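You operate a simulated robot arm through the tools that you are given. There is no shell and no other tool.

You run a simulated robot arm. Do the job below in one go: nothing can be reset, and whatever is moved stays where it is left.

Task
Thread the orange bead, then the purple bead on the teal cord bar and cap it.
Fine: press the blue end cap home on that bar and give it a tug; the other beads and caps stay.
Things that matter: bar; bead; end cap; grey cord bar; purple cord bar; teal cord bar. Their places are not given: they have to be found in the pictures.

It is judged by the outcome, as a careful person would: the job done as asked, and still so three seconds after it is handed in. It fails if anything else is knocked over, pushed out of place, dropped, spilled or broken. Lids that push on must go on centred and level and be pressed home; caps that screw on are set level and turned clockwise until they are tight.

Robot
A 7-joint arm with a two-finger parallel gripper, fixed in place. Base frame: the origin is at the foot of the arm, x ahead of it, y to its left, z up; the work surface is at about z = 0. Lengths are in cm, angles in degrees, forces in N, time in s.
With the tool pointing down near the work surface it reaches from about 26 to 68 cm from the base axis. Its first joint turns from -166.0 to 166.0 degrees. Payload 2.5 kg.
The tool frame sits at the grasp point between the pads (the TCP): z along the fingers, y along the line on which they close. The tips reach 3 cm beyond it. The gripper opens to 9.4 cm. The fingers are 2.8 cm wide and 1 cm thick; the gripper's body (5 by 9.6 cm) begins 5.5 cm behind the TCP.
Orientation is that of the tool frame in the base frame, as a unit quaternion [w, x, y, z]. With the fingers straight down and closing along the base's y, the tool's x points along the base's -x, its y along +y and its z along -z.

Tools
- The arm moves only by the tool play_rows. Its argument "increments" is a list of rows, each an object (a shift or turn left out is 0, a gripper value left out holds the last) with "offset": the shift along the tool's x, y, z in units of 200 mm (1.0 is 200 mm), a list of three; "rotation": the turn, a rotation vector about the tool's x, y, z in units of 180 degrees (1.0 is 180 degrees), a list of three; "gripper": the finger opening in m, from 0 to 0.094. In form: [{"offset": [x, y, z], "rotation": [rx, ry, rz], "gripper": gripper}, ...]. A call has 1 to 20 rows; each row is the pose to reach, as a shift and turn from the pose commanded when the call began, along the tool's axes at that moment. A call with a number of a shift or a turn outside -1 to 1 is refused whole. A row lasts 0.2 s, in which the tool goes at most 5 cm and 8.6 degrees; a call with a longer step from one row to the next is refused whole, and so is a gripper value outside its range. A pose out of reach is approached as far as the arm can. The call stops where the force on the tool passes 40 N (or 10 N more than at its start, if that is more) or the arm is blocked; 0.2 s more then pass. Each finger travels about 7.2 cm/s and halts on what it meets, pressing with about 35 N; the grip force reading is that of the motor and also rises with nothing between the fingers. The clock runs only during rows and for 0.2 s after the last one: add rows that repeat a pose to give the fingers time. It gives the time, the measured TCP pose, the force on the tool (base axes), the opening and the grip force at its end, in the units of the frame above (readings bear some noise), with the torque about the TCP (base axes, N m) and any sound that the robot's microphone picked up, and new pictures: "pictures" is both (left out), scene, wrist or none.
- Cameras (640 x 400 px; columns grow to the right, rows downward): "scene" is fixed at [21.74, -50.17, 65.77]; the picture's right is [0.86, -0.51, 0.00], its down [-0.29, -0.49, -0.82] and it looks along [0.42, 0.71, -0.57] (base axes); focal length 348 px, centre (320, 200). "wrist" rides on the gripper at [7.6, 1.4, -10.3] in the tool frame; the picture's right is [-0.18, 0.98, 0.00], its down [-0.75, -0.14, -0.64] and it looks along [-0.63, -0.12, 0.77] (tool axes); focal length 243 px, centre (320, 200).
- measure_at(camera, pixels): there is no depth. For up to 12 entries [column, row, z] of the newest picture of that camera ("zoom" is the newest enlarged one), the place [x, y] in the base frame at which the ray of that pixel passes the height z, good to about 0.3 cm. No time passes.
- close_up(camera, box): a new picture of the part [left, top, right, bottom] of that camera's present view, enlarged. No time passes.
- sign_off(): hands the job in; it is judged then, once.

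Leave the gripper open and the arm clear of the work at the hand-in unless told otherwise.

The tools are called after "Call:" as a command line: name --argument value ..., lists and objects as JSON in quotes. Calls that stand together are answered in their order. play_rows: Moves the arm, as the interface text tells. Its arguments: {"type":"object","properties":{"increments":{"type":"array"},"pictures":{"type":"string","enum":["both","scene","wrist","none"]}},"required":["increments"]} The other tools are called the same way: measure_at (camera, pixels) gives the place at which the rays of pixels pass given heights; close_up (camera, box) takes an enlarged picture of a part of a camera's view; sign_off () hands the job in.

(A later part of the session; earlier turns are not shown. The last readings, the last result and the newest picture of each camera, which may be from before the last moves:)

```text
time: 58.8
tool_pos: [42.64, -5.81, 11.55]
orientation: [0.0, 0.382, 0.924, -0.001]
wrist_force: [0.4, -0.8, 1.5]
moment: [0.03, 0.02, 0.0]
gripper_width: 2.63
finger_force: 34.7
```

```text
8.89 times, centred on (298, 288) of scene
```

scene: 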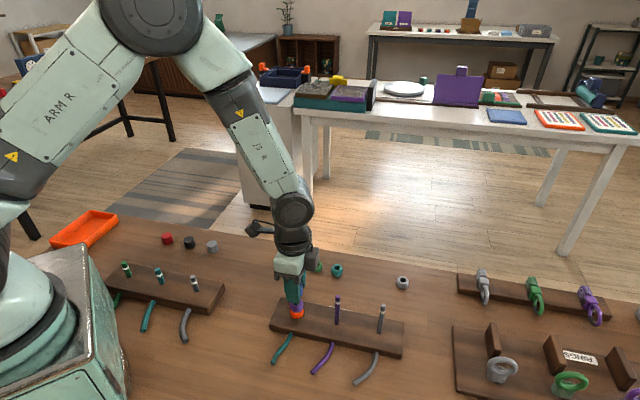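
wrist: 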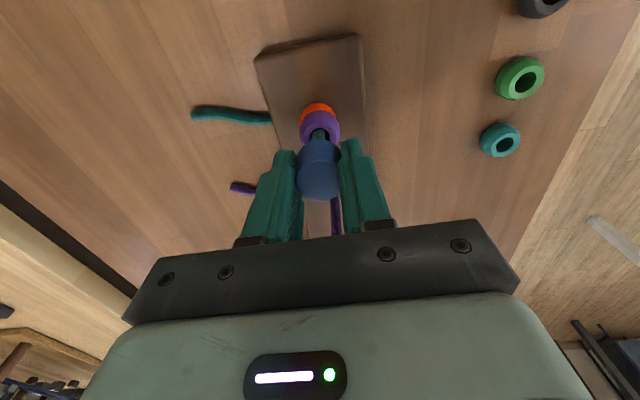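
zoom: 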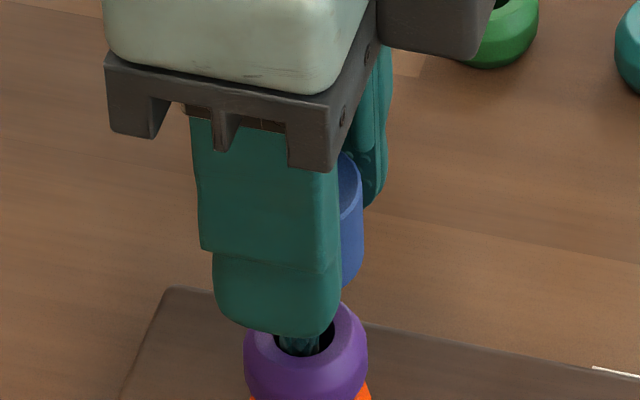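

It overshot, and the cap is now about 0.2 cm to the other side. There's still no force, so the bore is simply loose around the bar. I'll bring it back (+0.15 x, -0.1 y).

Call:
play_rows --increments '[{"offset": [0.004, -0.003, 0]}, {"offset": [0.0075, -0.005, 0]}, {"offset": [0.0075, -0.005, 0]}, {"offset": [0.0075, -0.005, 0]}]'

Call:
close_up --camera "wrist" --box '[270, 100, 370, 205]'

Call:
close_up --camera "scene" --box '[268, 265, 328, 310]'

```text
time: 59.8
tool_pos: [42.45, -5.57, 11.62]
orientation: [0.0, 0.383, 0.924, 0.0]
wrist_force: [-0.4, -0.6, 1.0]
moment: [0.01, -0.01, -0.01]
gripper_width: 2.63
finger_force: 35.5
```

scene: 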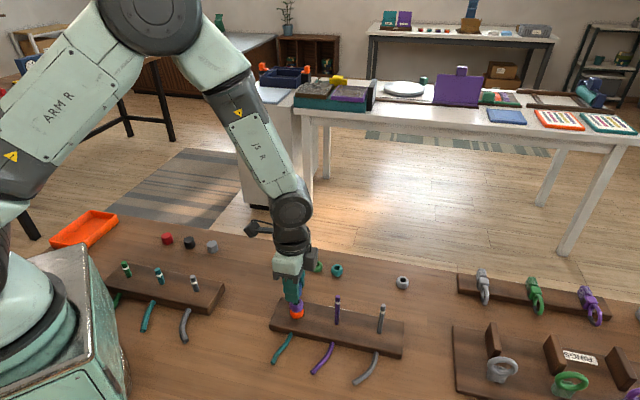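
wrist: 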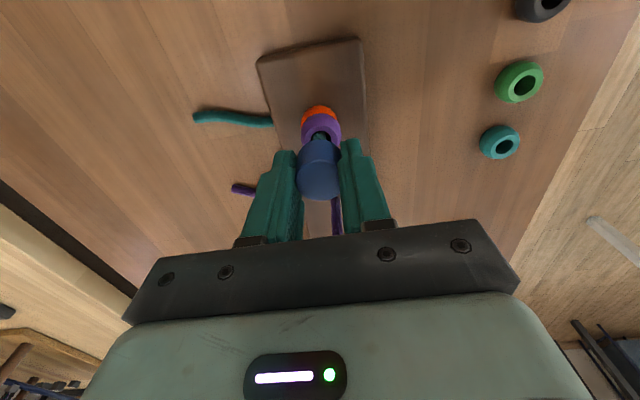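

```text
3.81 times, centred on (320, 152) of wrist
```

zoom: 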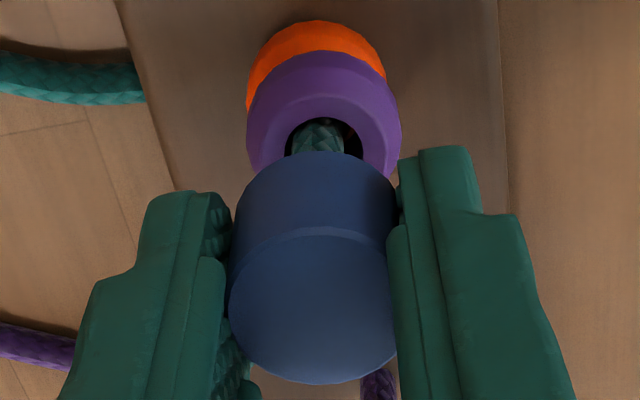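

```text
8.89 times, centred on (298, 288) of scene
```

zoom: 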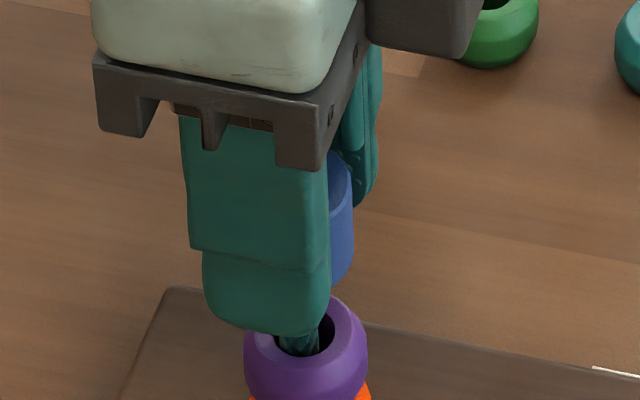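

In x the cap is now centred on the bar (294 against 294.4). I'll nudge -0.07 cm in y and lower 0.2 cm so the cap rests on the bar, then open the fingers.

Call:
play_rows --increments '[{"offset": [0, -0.0035, 0.003]}, {"offset": [0, -0.0035, 0.007]}, {"offset": [0, -0.0035, 0.01]}, {"offset": [0, -0.0035, 0.01]}]'

Call:
close_up --camera "wrist" --box '[270, 100, 370, 205]'

Call:
close_up --camera "scene" --box '[268, 265, 328, 310]'

```text
time: 60.8
tool_pos: [42.43, -5.74, 11.45]
orientation: [0.001, 0.382, 0.924, 0.0]
wrist_force: [-2.4, 0.9, 7.4]
moment: [0.02, 0.0, -0.02]
gripper_width: 2.62
finger_force: 35.0
```

scene: 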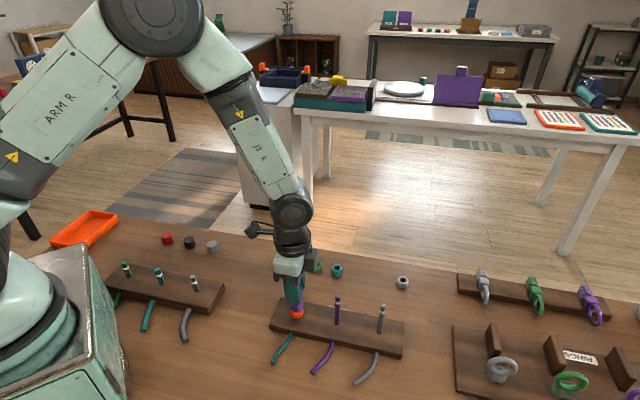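
wrist: 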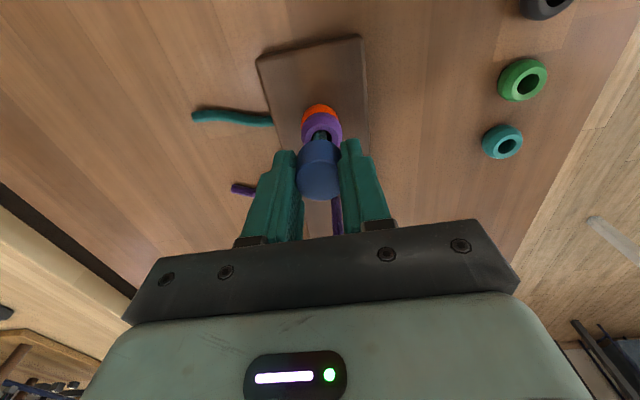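

```text
3.81 times, centred on (320, 152) of wrist
```

zoom: 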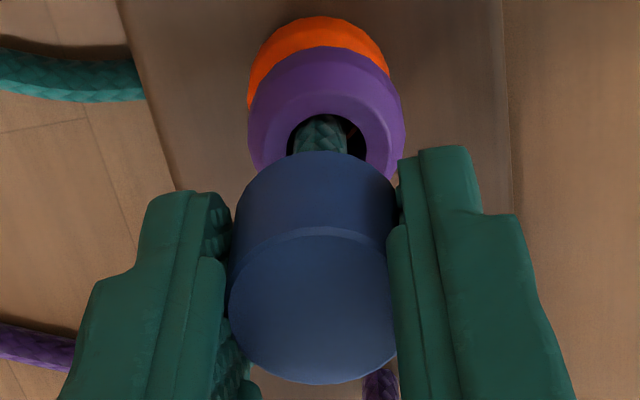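

```text
8.89 times, centred on (298, 288) of scene
```

zoom: 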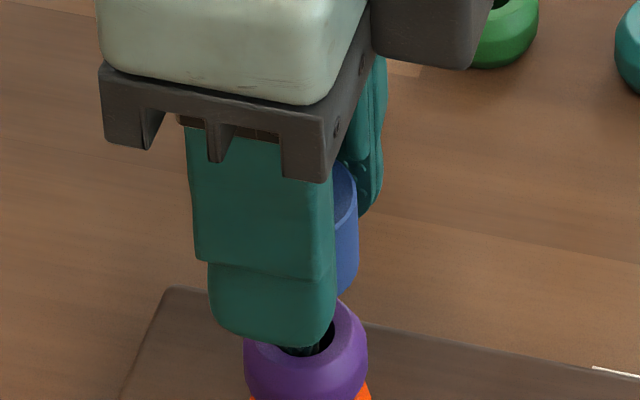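

A light contact of 7 N, with the cap aligned. I'll open the fingers to leave it resting on the bar.

Call:
play_rows --increments '[{"offset": [0, 0, -0.003], "gripper": 0.03}, {"offset": [0, 0, -0.003], "gripper": 0.05}, {"offset": [0, 0, -0.003], "gripper": 0.05}, {"offset": [0, 0, -0.003], "gripper": 0.05}]'

Call:
close_up --camera "wrist" --box '[270, 100, 370, 205]'

Call:
close_up --camera "scene" --box '[268, 265, 328, 310]'

```text
time: 61.8
tool_pos: [42.44, -5.73, 11.46]
orientation: [0.0, 0.382, 0.924, 0.0]
wrist_force: [-0.3, 0.1, -0.3]
moment: [-0.02, -0.02, -0.03]
gripper_width: 5.04
finger_force: 0.0
```

scene: 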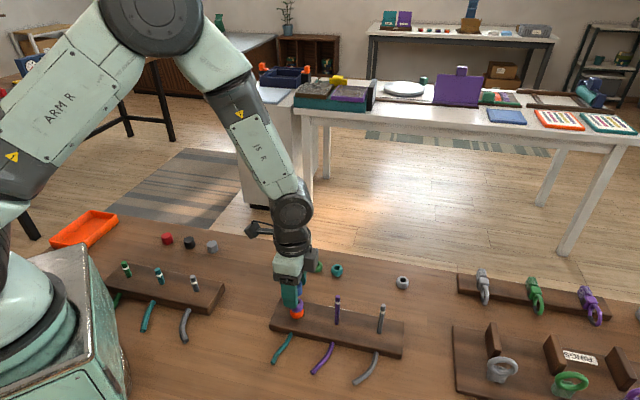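
wrist: 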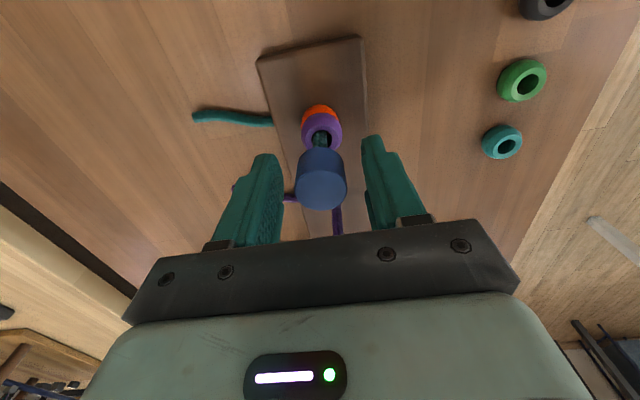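

```text
3.81 times, centred on (320, 152) of wrist
```

zoom: 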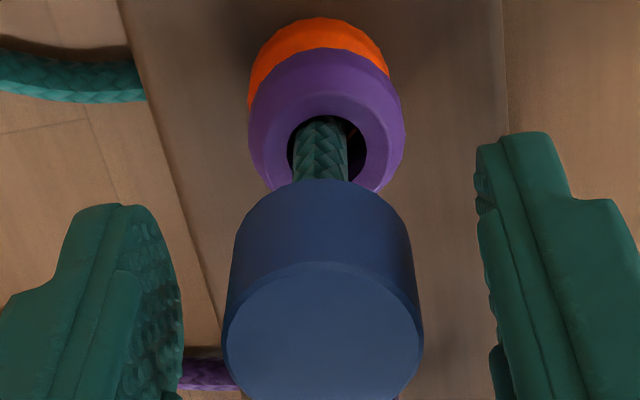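

```text
8.89 times, centred on (298, 288) of scene
```

zoom: 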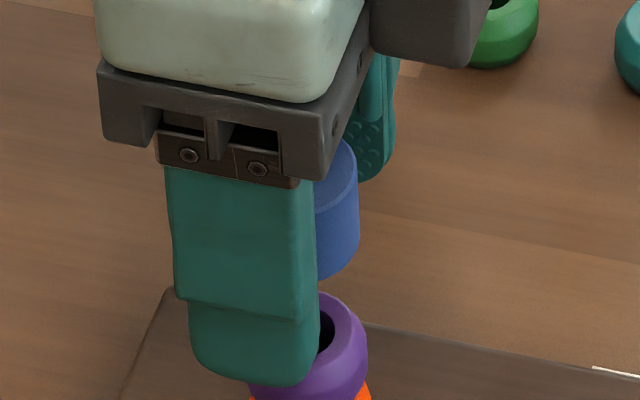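

When released, the cap rose by a few millimetres, so it isn't home yet. I'll raise the open fingers clear and look at it.

Call:
play_rows --increments '[{"offset": [0, 0, -0.05]}, {"offset": [0, 0, -0.12]}, {"offset": [0, 0, -0.2]}, {"offset": [0, 0, -0.28]}, {"offset": [0, 0, -0.28]}]'

Call:
close_up --camera "wrist" --box '[270, 80, 370, 165]'

Call:
close_up --camera "scene" --box '[268, 270, 328, 320]'

```text
time: 63.0
tool_pos: [42.51, -5.64, 17.12]
orientation: [0.001, 0.383, 0.924, 0.0]
wrist_force: [-0.1, 0.7, -0.6]
moment: [0.02, 0.03, -0.01]
gripper_width: 5.0
finger_force: 0.1
```

scene: 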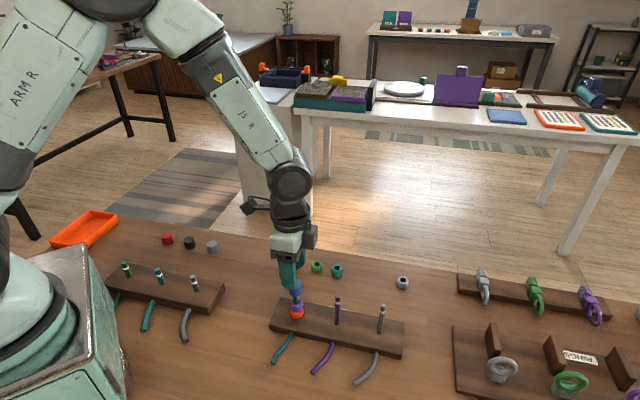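
wrist: 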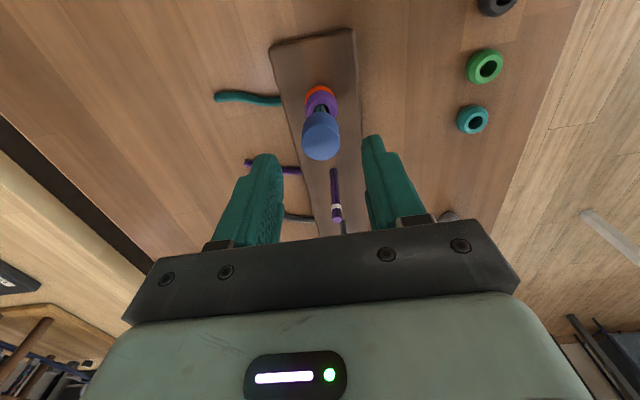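

```text
4.71 times, centred on (320, 122) of wrist
```

zoom: 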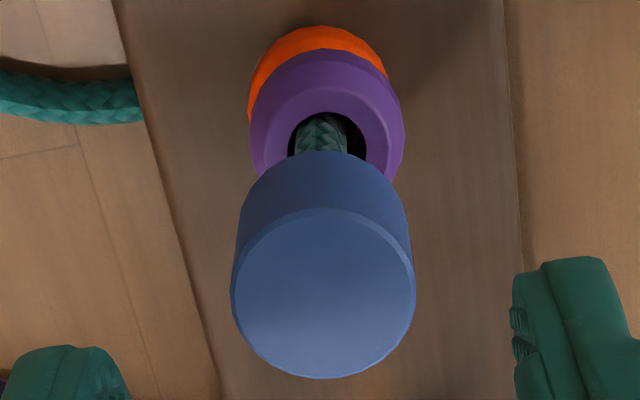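

```text
8.00 times, centred on (298, 295) of scene
```

zoom: 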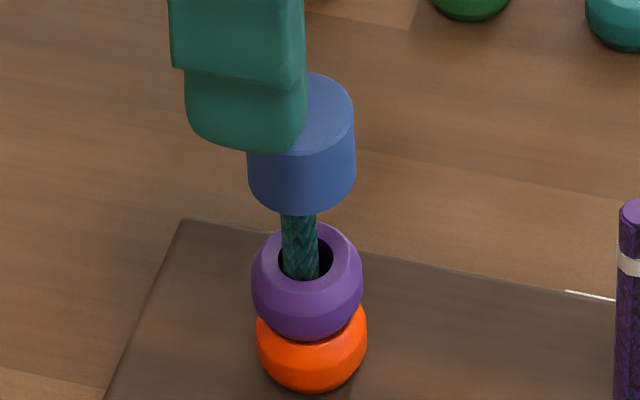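

The cap is level and centred on the bar but about 1 cm higher than when I was pressing, with its top near z 11.5 and the white band hidden. I'll close the fingers and press straight down on the top with the fingertips, starting with the approach.

Call:
play_rows --increments '[{"offset": [0, -0.002, 0], "gripper": 0.0}, {"offset": [0, -0.002, 0], "gripper": 0.0}, {"offset": [0, -0.002, 0], "gripper": 0.0}, {"offset": [0, -0.002, 0.04]}, {"offset": [0, -0.002, 0.08]}, {"offset": [0, -0.002, 0.105]}, {"offset": [0, -0.002, 0.105]}]'

Call:
close_up --camera "wrist" --box '[270, 100, 370, 205]'

Call:
close_up --camera "scene" --box '[268, 265, 328, 310]'

```text
time: 64.6
tool_pos: [42.39, -5.64, 14.83]
orientation: [0.0, 0.383, 0.924, 0.001]
wrist_force: [-0.3, 0.4, 0.4]
moment: [0.02, -0.01, -0.01]
gripper_width: 0.01
finger_force: 33.6
```

scene: 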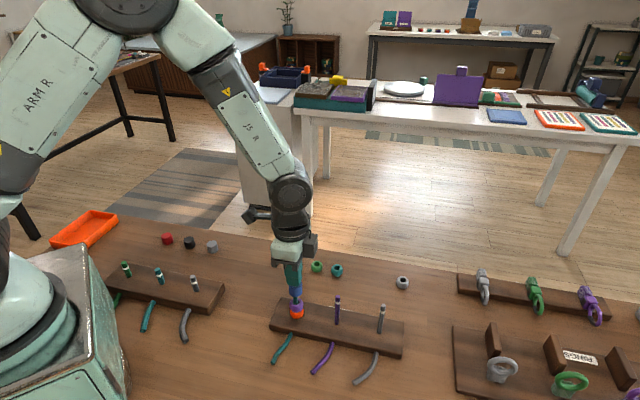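
wrist: 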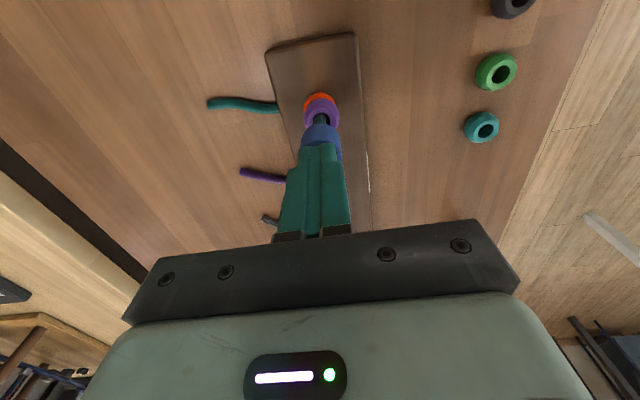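

```text
3.81 times, centred on (320, 152) of wrist
```

zoom: 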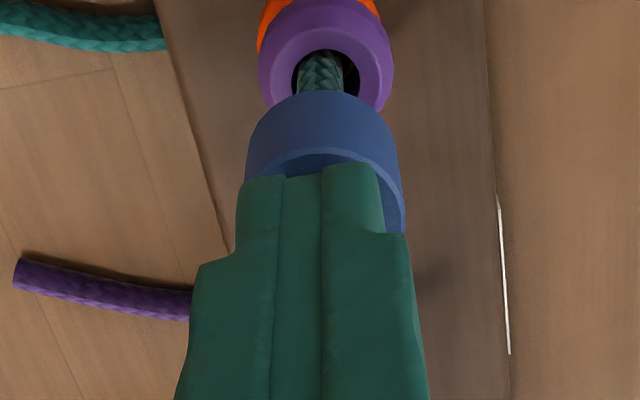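

```text
8.89 times, centred on (298, 288) of scene
```

zoom: 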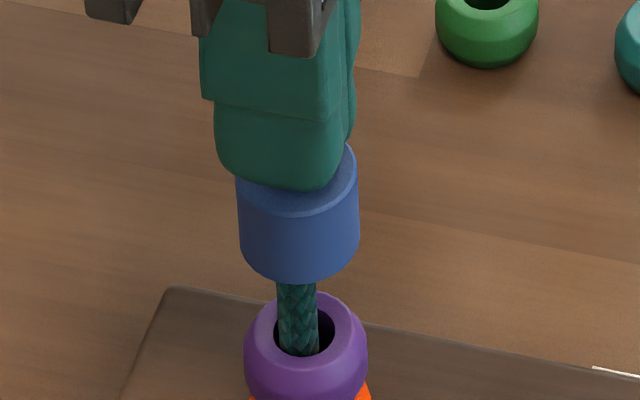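

The closed fingertips are centred over the cap. I'll press down slowly, 0.6 cm, and watch the force.

Call:
play_rows --increments '[{"offset": [0, 0, 0.006]}, {"offset": [0, 0, 0.012]}, {"offset": [0, 0, 0.018]}, {"offset": [0, 0, 0.024]}, {"offset": [0, 0, 0.03]}, {"offset": [0, 0, 0.03]}]'

Call:
close_up --camera "scene" --box '[268, 265, 328, 310]'

```text
time: 66.0
tool_pos: [42.47, -5.68, 14.33]
orientation: [0.001, 0.382, 0.924, 0.0]
wrist_force: [-0.3, 0.0, 0.9]
moment: [0.02, -0.03, 0.03]
gripper_width: 0.0
finger_force: 33.0
```

scene: 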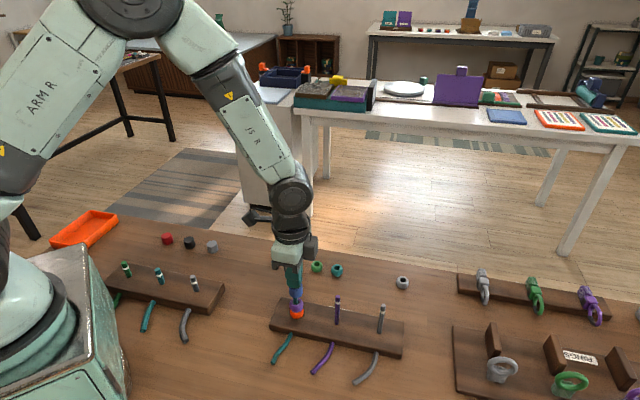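
wrist: 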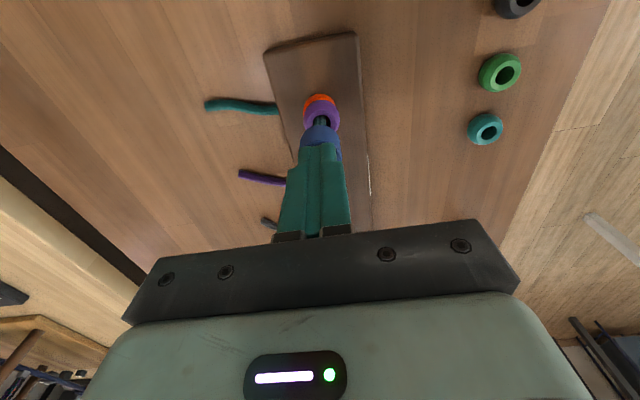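

```text
8.89 times, centred on (298, 288) of scene
```

zoom: 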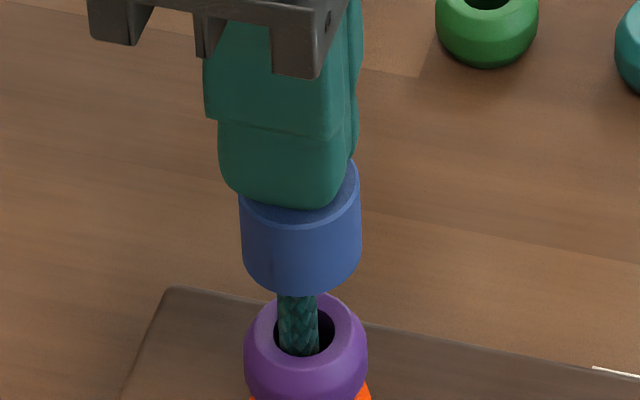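

The cap is sliding down under the fingertips with barely any force. I'll continue 0.6 cm.

Call:
play_rows --increments '[{"offset": [0, 0, 0.006]}, {"offset": [0, 0, 0.012]}, {"offset": [0, 0, 0.018]}, {"offset": [0, 0, 0.024]}, {"offset": [0, 0, 0.03]}, {"offset": [0, 0, 0.03]}]'

Call:
close_up --camera "scene" --box '[268, 265, 328, 310]'

Call:
close_up --camera "wrist" --box '[270, 100, 370, 205]'

```text
time: 67.4
tool_pos: [42.34, -5.85, 13.81]
orientation: [-0.001, 0.382, 0.924, 0.001]
wrist_force: [-4.6, 0.3, 14.8]
moment: [0.0, 0.17, 0.01]
gripper_width: 0.01
finger_force: 32.8
stopped in row 6: the force on the tool passed its limit at 42 N (the readings are from after the stop); the commanded pose is now the measured one
```

scene: 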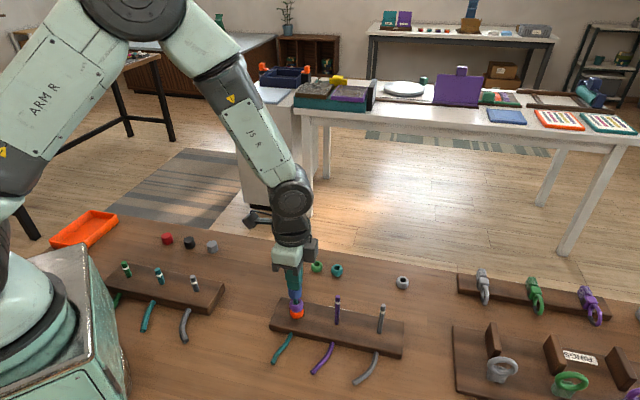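
wrist: 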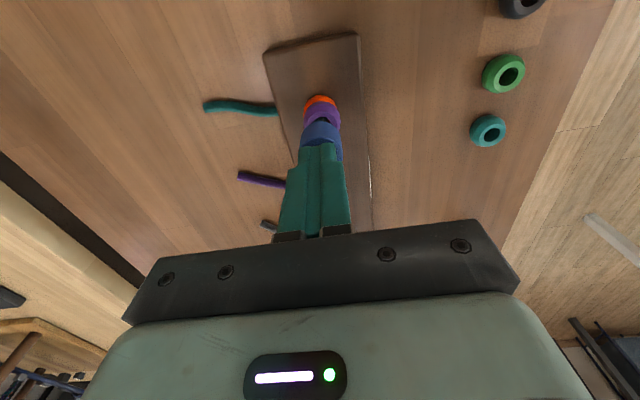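

```text
8.89 times, centred on (298, 288) of scene
```

zoom: 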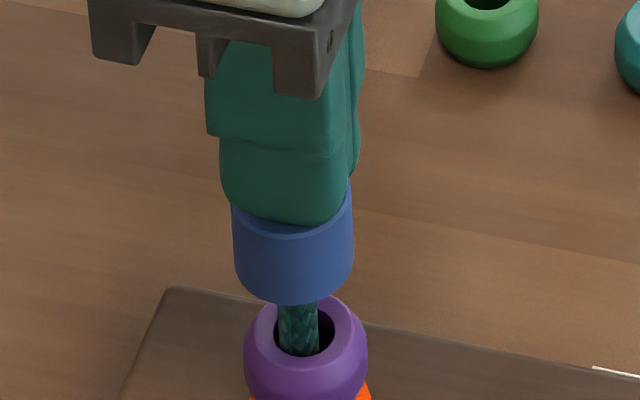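

```text
3.81 times, centred on (320, 152) of wrist
```

zoom: 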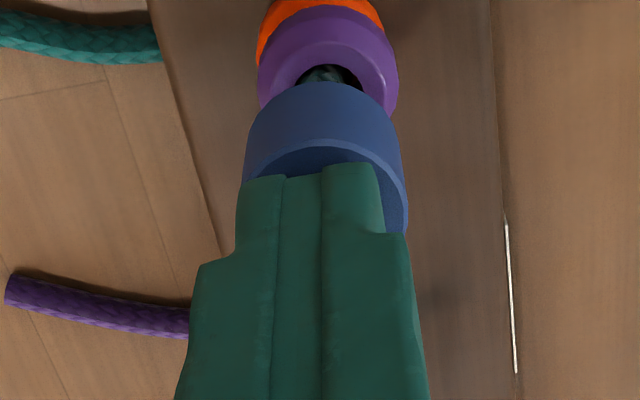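

The call stopped at 42 N with the cap's lower edge now about 0.8 cm lower than before pressing, and no sound was reported. I'll lift the fingertips off and see whether the cap stays down.

Call:
play_rows --increments '[{"offset": [0, 0, -0.01]}, {"offset": [0, 0, -0.04]}, {"offset": [0, 0, -0.1]}, {"offset": [0, 0, -0.15]}, {"offset": [0, 0, -0.15]}]'

Call:
close_up --camera "scene" --box '[268, 265, 328, 310]'

Call:
close_up --camera "wrist" --box '[270, 80, 370, 165]'

```text
time: 68.6
tool_pos: [42.57, -5.73, 16.8]
orientation: [-0.001, 0.382, 0.924, 0.002]
wrist_force: [0.0, 0.5, 0.2]
moment: [0.01, 0.01, -0.02]
gripper_width: 0.0
finger_force: 33.7
```

scene: 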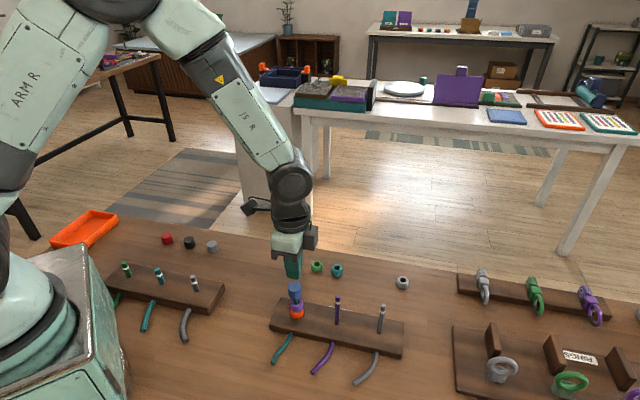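
wrist: 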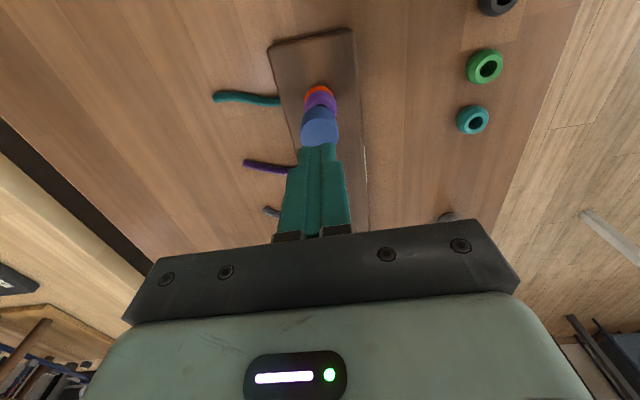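

```text
8.89 times, centred on (298, 288) of scene
```

zoom: 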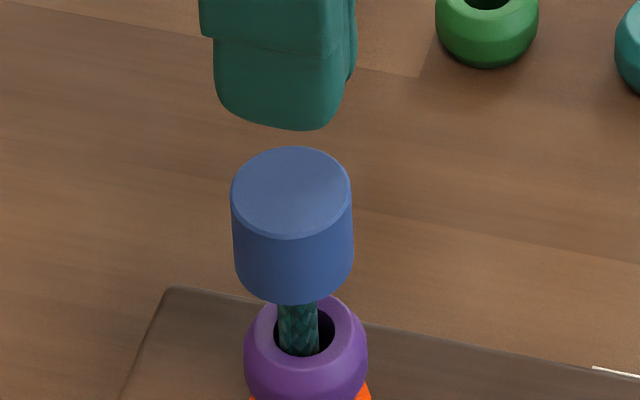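

```text
4.71 times, centred on (320, 122) of wrist
```

zoom: 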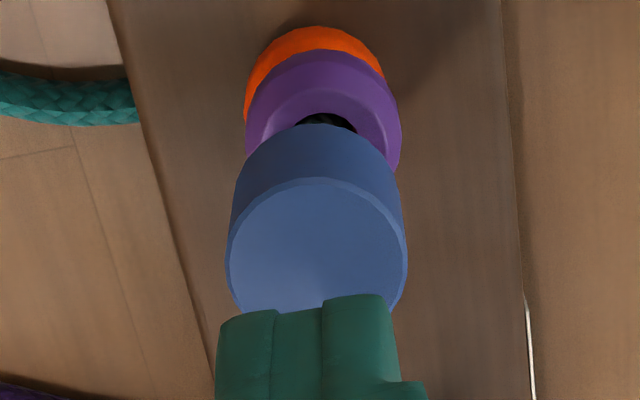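

The cap now stays down. Its top is at z ≈ 10.7 and its bottom at z ≈ 8.3, level and centred. To be sure it's home I'll press once more, centred on the cap (shifting +0.1 x, -0.08 y), and build the force up slowly.

Call:
play_rows --increments '[{"offset": [0.005, -0.004, 0.05]}, {"offset": [0.005, -0.004, 0.1]}, {"offset": [0.005, -0.004, 0.135]}, {"offset": [0.005, -0.004, 0.142]}, {"offset": [0.005, -0.004, 0.148]}, {"offset": [0.005, -0.004, 0.152]}, {"offset": [0.005, -0.004, 0.156]}, {"offset": [0.005, -0.004, 0.16]}, {"offset": [0.005, -0.004, 0.164]}, {"offset": [0.005, -0.004, 0.168]}, {"offset": [0.005, -0.004, 0.172]}]'

Call:
close_up --camera "scene" --box '[268, 265, 328, 310]'

```text
time: 70.1
tool_pos: [42.41, -5.78, 13.98]
orientation: [0.0, 0.383, 0.924, 0.001]
wrist_force: [-5.4, -0.1, 15.0]
moment: [-0.02, 0.15, 0.04]
gripper_width: 0.0
finger_force: 32.6
stopped in row 7: the force on the tool passed its limit at 44 N (the readings are from after the stop); the commanded pose is now the measured one
```

scene: 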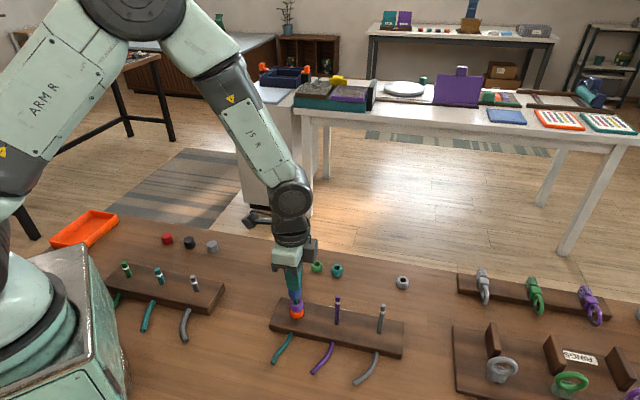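
wrist: 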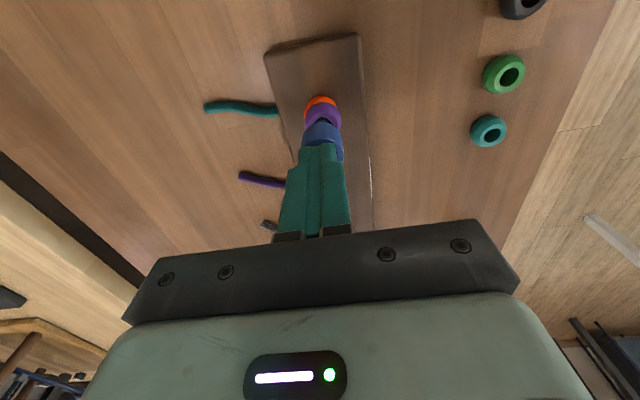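

```text
8.89 times, centred on (298, 288) of scene
```

zoom: 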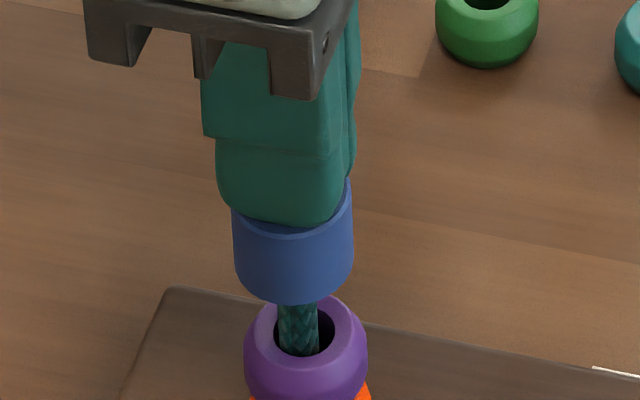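

The fingertips met the cap at the same height and it didn't move at 44 N, so it's seated at its stop. Now the tug: I'll lift off, open, come down around the cap and grip it gently.

Call:
play_rows --increments '[{"offset": [0, 0, -0.03]}, {"offset": [0, 0, -0.06]}, {"offset": [0, 0, -0.06], "gripper": 0.05}, {"offset": [0, 0, -0.06], "gripper": 0.05}, {"offset": [0, 0, -0.06], "gripper": 0.05}, {"offset": [0, 0, 0.0]}, {"offset": [0, 0, 0.05]}, {"offset": [0, 0, 0.1]}, {"offset": [0, 0, 0.1]}]'

Call:
close_up --camera "wrist" --box '[250, 105, 390, 225]'

Call:
close_up --camera "scene" --box '[268, 265, 328, 310]'

```text
time: 72.1
tool_pos: [42.25, -5.73, 11.67]
orientation: [0.0, 0.383, 0.924, 0.001]
wrist_force: [0.4, -0.4, 0.2]
moment: [-0.01, 0.0, -0.01]
gripper_width: 5.02
finger_force: 0.1
```

scene: 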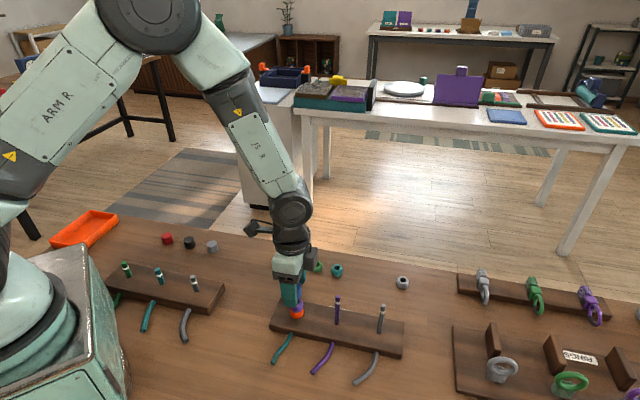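
wrist: 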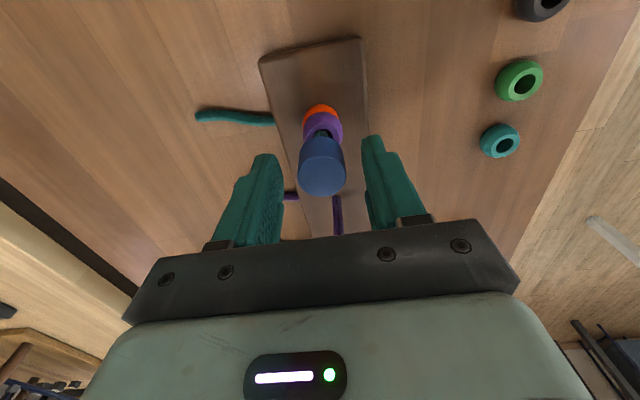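

```text
3.33 times, centred on (320, 165) of wrist
```

zoom: 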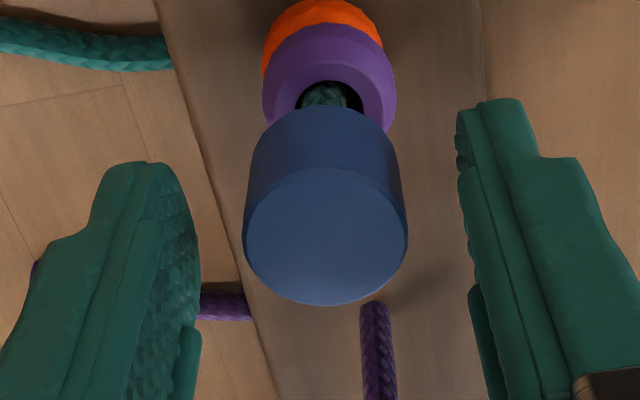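

```text
8.89 times, centred on (298, 288) of scene
```

zoom: 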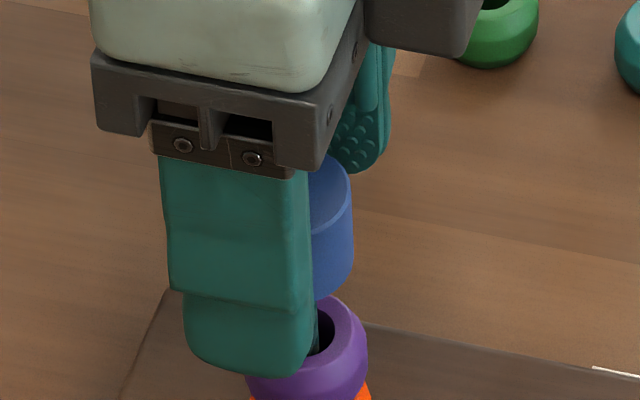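

The cap is centred between the open fingers. I'll close on it.

Call:
play_rows --increments '[{"offset": [0, 0.002, 0], "gripper": 0.035}, {"offset": [0, 0.002, 0], "gripper": 0.022}, {"offset": [0, 0.002, 0], "gripper": 0.022}, {"offset": [0, 0.002, 0], "gripper": 0.022}]'

Call:
close_up --camera "wrist" --box '[270, 100, 370, 205]'

Call:
close_up --camera "scene" --box '[268, 265, 328, 310]'

```text
time: 73.1
tool_pos: [42.5, -5.54, 11.84]
orientation: [-0.001, 0.382, 0.924, 0.001]
wrist_force: [8.9, 6.0, -6.9]
moment: [0.11, -0.13, 0.0]
gripper_width: 2.57
finger_force: 35.0
```

scene: 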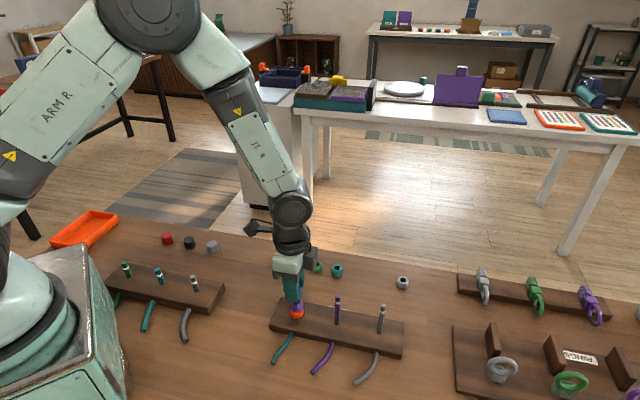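
wrist: 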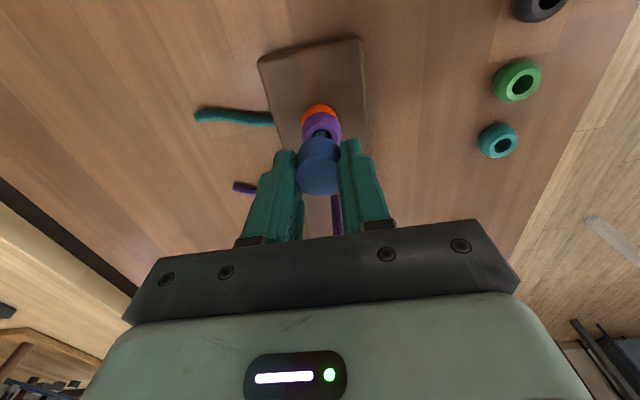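

```text
3.81 times, centred on (320, 152) of wrist
```

zoom: 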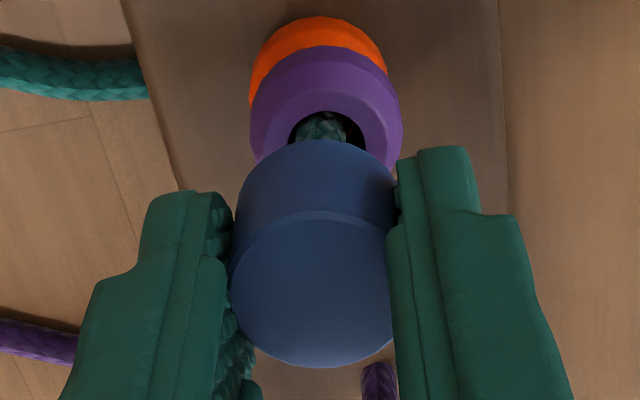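

```text
8.89 times, centred on (298, 288) of scene
```

zoom: 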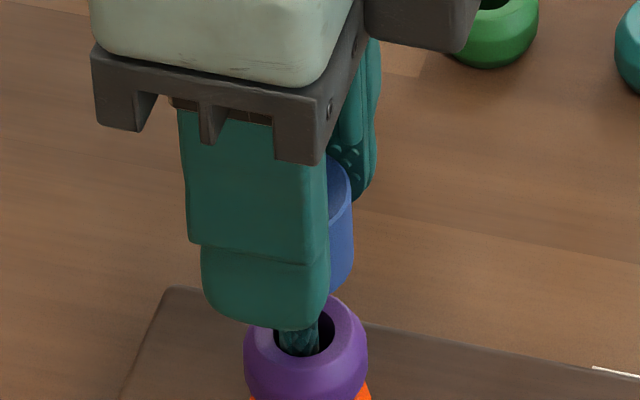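

With the cap gripped I read about 10 N sideways and -7 N vertical. The cap no longer has play and holds the tool, so it's locked on the bar. I'll ease the sideways load (+0.05 cm along y) and then tug gently upwards.

Call:
play_rows --increments '[{"offset": [0, 0.003, 0]}, {"offset": [0, 0.003, 0]}, {"offset": [0, 0.003, -0.002]}, {"offset": [0, 0.003, -0.004]}, {"offset": [0, 0.003, -0.004]}]'

Call:
close_up --camera "scene" --box '[268, 265, 328, 310]'

Call:
close_up --camera "wrist" --box '[270, 100, 370, 205]'

```text
time: 74.3
tool_pos: [42.39, -5.67, 11.92]
orientation: [0.0, 0.382, 0.924, 0.001]
wrist_force: [-0.1, 0.9, 0.5]
moment: [-0.04, -0.03, -0.01]
gripper_width: 2.54
finger_force: 34.8
```

scene: 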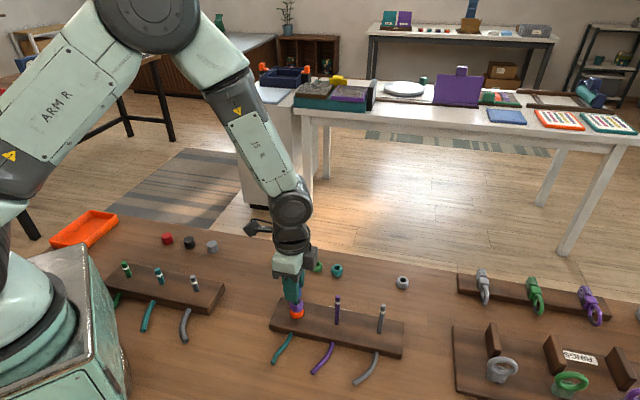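
wrist: 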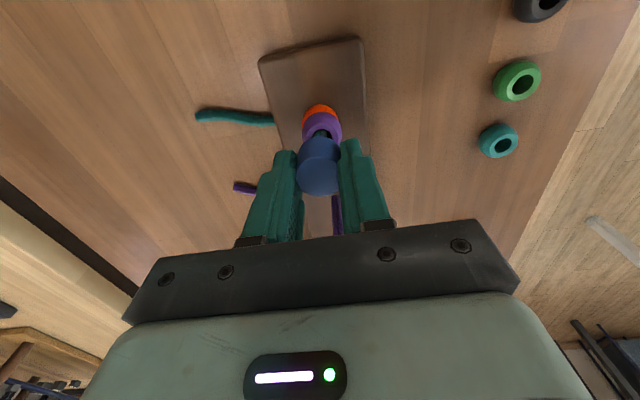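

```text
8.89 times, centred on (298, 288) of scene
```

zoom: 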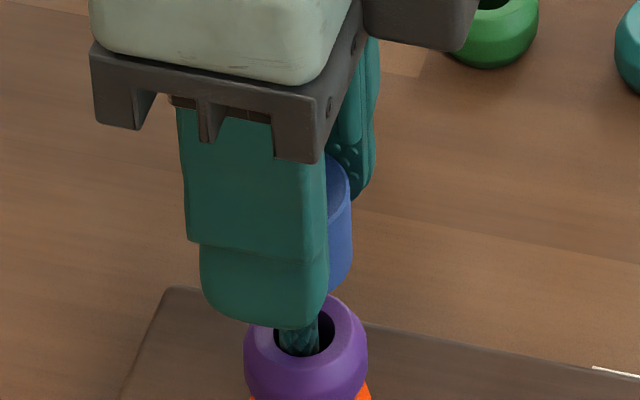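

```text
3.81 times, centred on (320, 152) of wrist
```

zoom: 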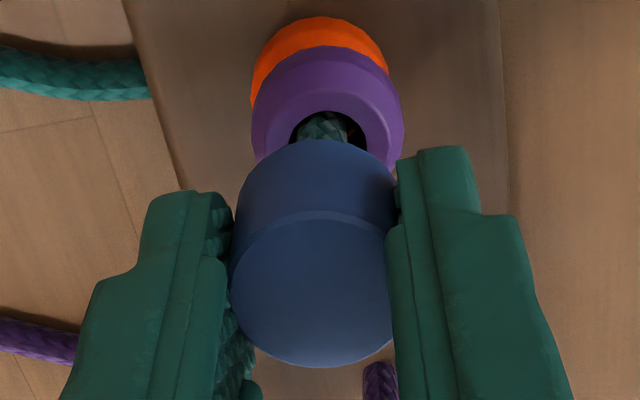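

The load has vanished after a 0.08 cm lift, so the cap may have simply followed the tool. I'll lift a further 0.1 cm and read the force to judge whether it's really held.

Call:
play_rows --increments '[{"offset": [0, 0, -0.003]}, {"offset": [0, 0, -0.005]}, {"offset": [0, 0, -0.005]}]' --pictures "scene"

Call:
close_up --camera "scene" --box '[268, 265, 328, 310]'

```text
time: 75.1
tool_pos: [42.38, -5.59, 12.0]
orientation: [0.0, 0.382, 0.924, 0.001]
wrist_force: [-0.2, -0.8, 1.4]
moment: [-0.03, 0.01, 0.0]
gripper_width: 2.55
finger_force: 34.8
```

scene: 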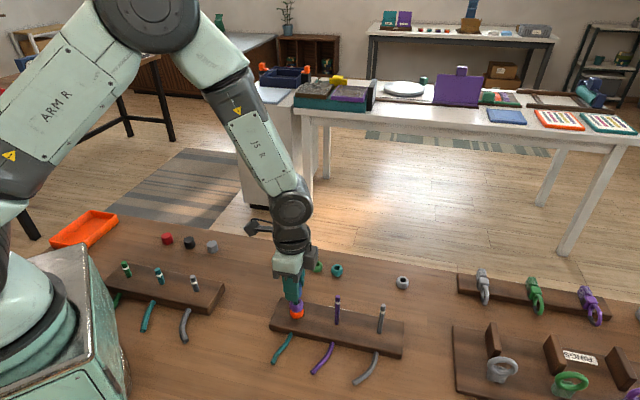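

```text
8.89 times, centred on (298, 288) of scene
```

zoom: 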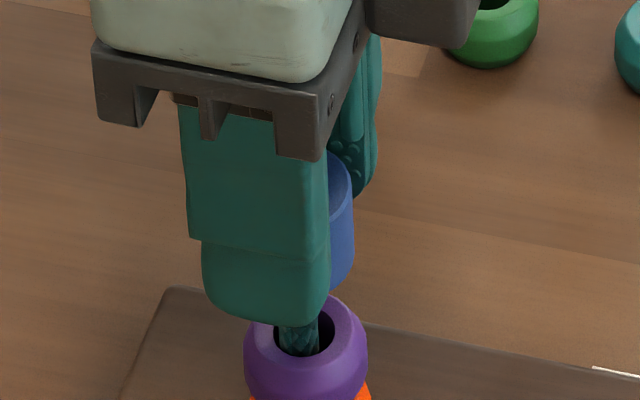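

The cap lifts with no resistance, so it isn't locked yet, and I haven't heard any click. It may need to be better centred while pressed. I'll check the centring in the wrist view before pressing again.

Call:
play_rows --increments '[{"offset": [0, 0, 0]}]' --pictures "both"

Call:
close_up --camera "wrist" --box '[280, 90, 360, 150]'

Call:
close_up --camera "scene" --box '[274, 270, 322, 306]'

```text
time: 75.5
tool_pos: [42.46, -5.62, 11.91]
orientation: [0.0, 0.383, 0.924, 0.001]
wrist_force: [0.6, 0.0, 0.6]
moment: [0.01, -0.01, 0.02]
gripper_width: 2.59
finger_force: 34.7
```

scene: 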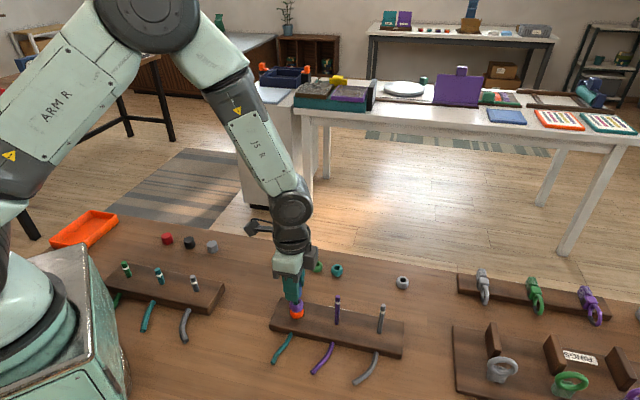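
wrist: 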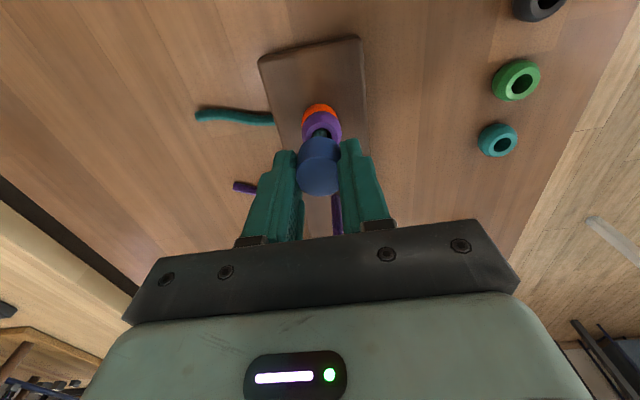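

```text
6.67 times, centred on (320, 120) of wrist
```

zoom: 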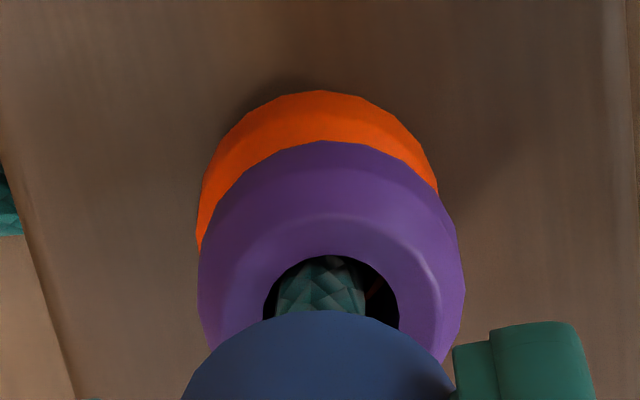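

```text
11.11 times, centred on (298, 288) of scene
```

zoom: 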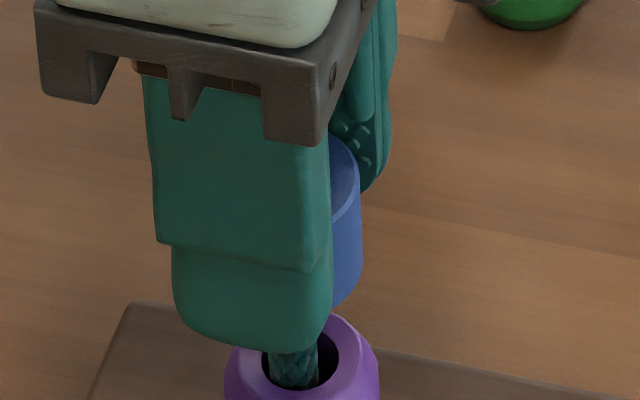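

The cap is centred to within 0.04 cm in both views. I'll press down in the grip, slowly, and watch for a click.

Call:
play_rows --increments '[{"offset": [-0.0015, -0.0015, 0.002]}, {"offset": [-0.0015, -0.0015, 0.005]}, {"offset": [-0.0015, -0.0015, 0.008]}, {"offset": [-0.0015, -0.0015, 0.011]}, {"offset": [-0.0015, -0.0015, 0.014]}, {"offset": [-0.0015, -0.0015, 0.014]}]'

Call:
close_up --camera "scene" --box '[274, 270, 322, 306]'

Call:
close_up --camera "wrist" --box '[270, 100, 370, 205]'

```text
time: 76.9
tool_pos: [42.53, -5.73, 11.81]
orientation: [0.0, 0.383, 0.924, 0.0]
wrist_force: [-6.0, -2.8, 27.1]
moment: [-0.05, 0.14, 0.03]
gripper_width: 2.6
finger_force: 35.1
```

scene: 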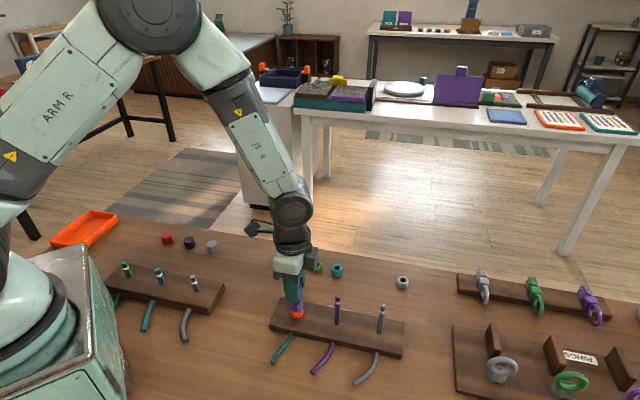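
wrist: 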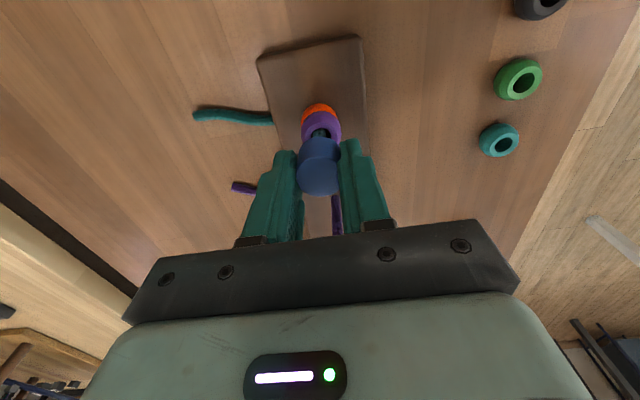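

```text
11.11 times, centred on (298, 288) of scene
```

zoom: 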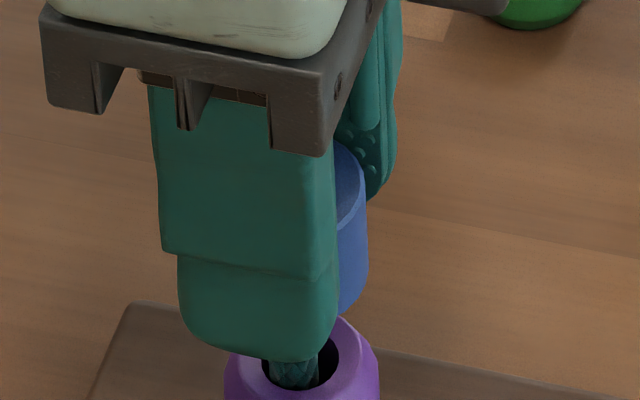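

```text
3.81 times, centred on (320, 152) of wrist
```

zoom: 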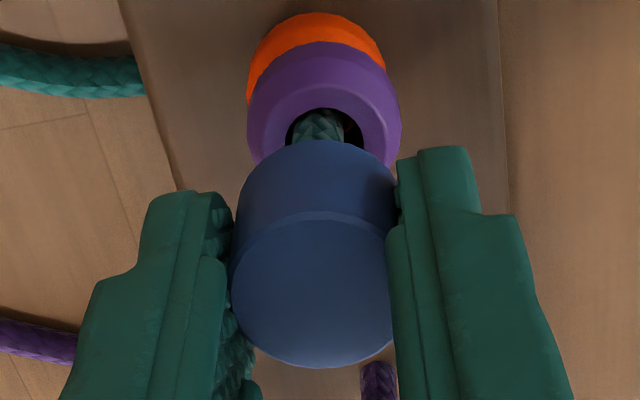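

27 N again, with no sound, and the tool shifts sideways slightly when loaded. I'll unload in very small steps to see whether the cap resists being lifted, meaning a negative vertical force.

Call:
play_rows --increments '[{"offset": [0.0015, 0.0, -0.003]}, {"offset": [0.0015, 0.0, -0.006]}, {"offset": [0.0015, 0.0, -0.009]}, {"offset": [0.0015, 0.0, -0.009]}]' --pictures "none"

Call:
play_rows --increments '[{"offset": [0, 0, -0.0015]}, {"offset": [0, 0, -0.0015]}]' --pictures "none"

Call:
play_rows --increments '[{"offset": [0, 0, -0.0015]}, {"offset": [0, 0, -0.0015]}]' --pictures "wrist"

Call:
close_up --camera "scene" --box '[274, 270, 322, 306]'

```text
time: 77.9
tool_pos: [42.3, -5.65, 11.86]
orientation: [-0.001, 0.382, 0.924, 0.001]
wrist_force: [0.2, -0.3, 1.2]
moment: [-0.01, -0.01, 0.0]
gripper_width: 2.58
finger_force: 35.0
```

```text
time: 78.5
tool_pos: [42.37, -5.68, 11.97]
orientation: [0.0, 0.383, 0.924, 0.001]
wrist_force: [0.0, 0.0, -0.2]
moment: [-0.03, 0.0, -0.01]
gripper_width: 2.58
finger_force: 35.1
```

```text
time: 79.1
tool_pos: [42.51, -5.78, 11.96]
orientation: [0.0, 0.383, 0.924, 0.002]
wrist_force: [0.0, -0.9, 1.6]
moment: [0.02, 0.02, 0.02]
gripper_width: 2.56
finger_force: 35.4
```

wrist: 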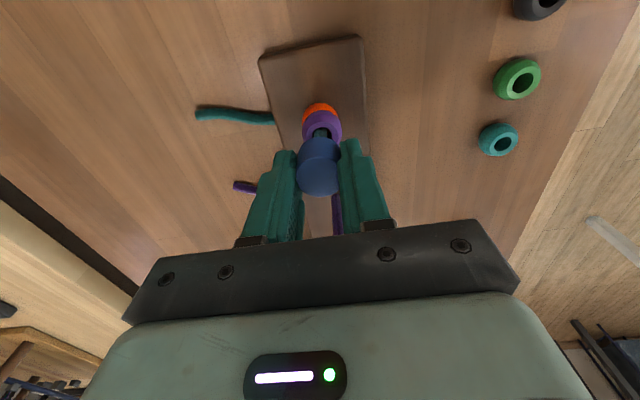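

```text
11.11 times, centred on (298, 288) of scene
```

zoom: 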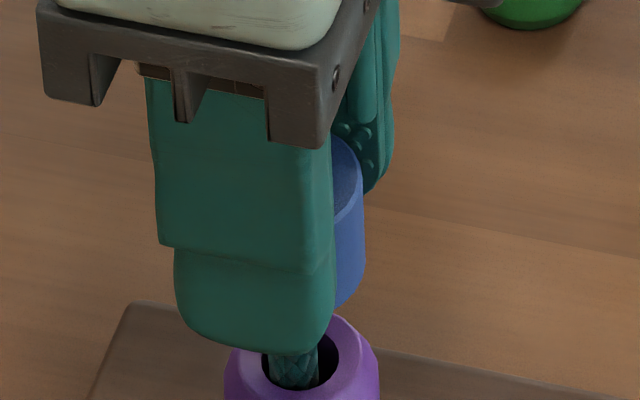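

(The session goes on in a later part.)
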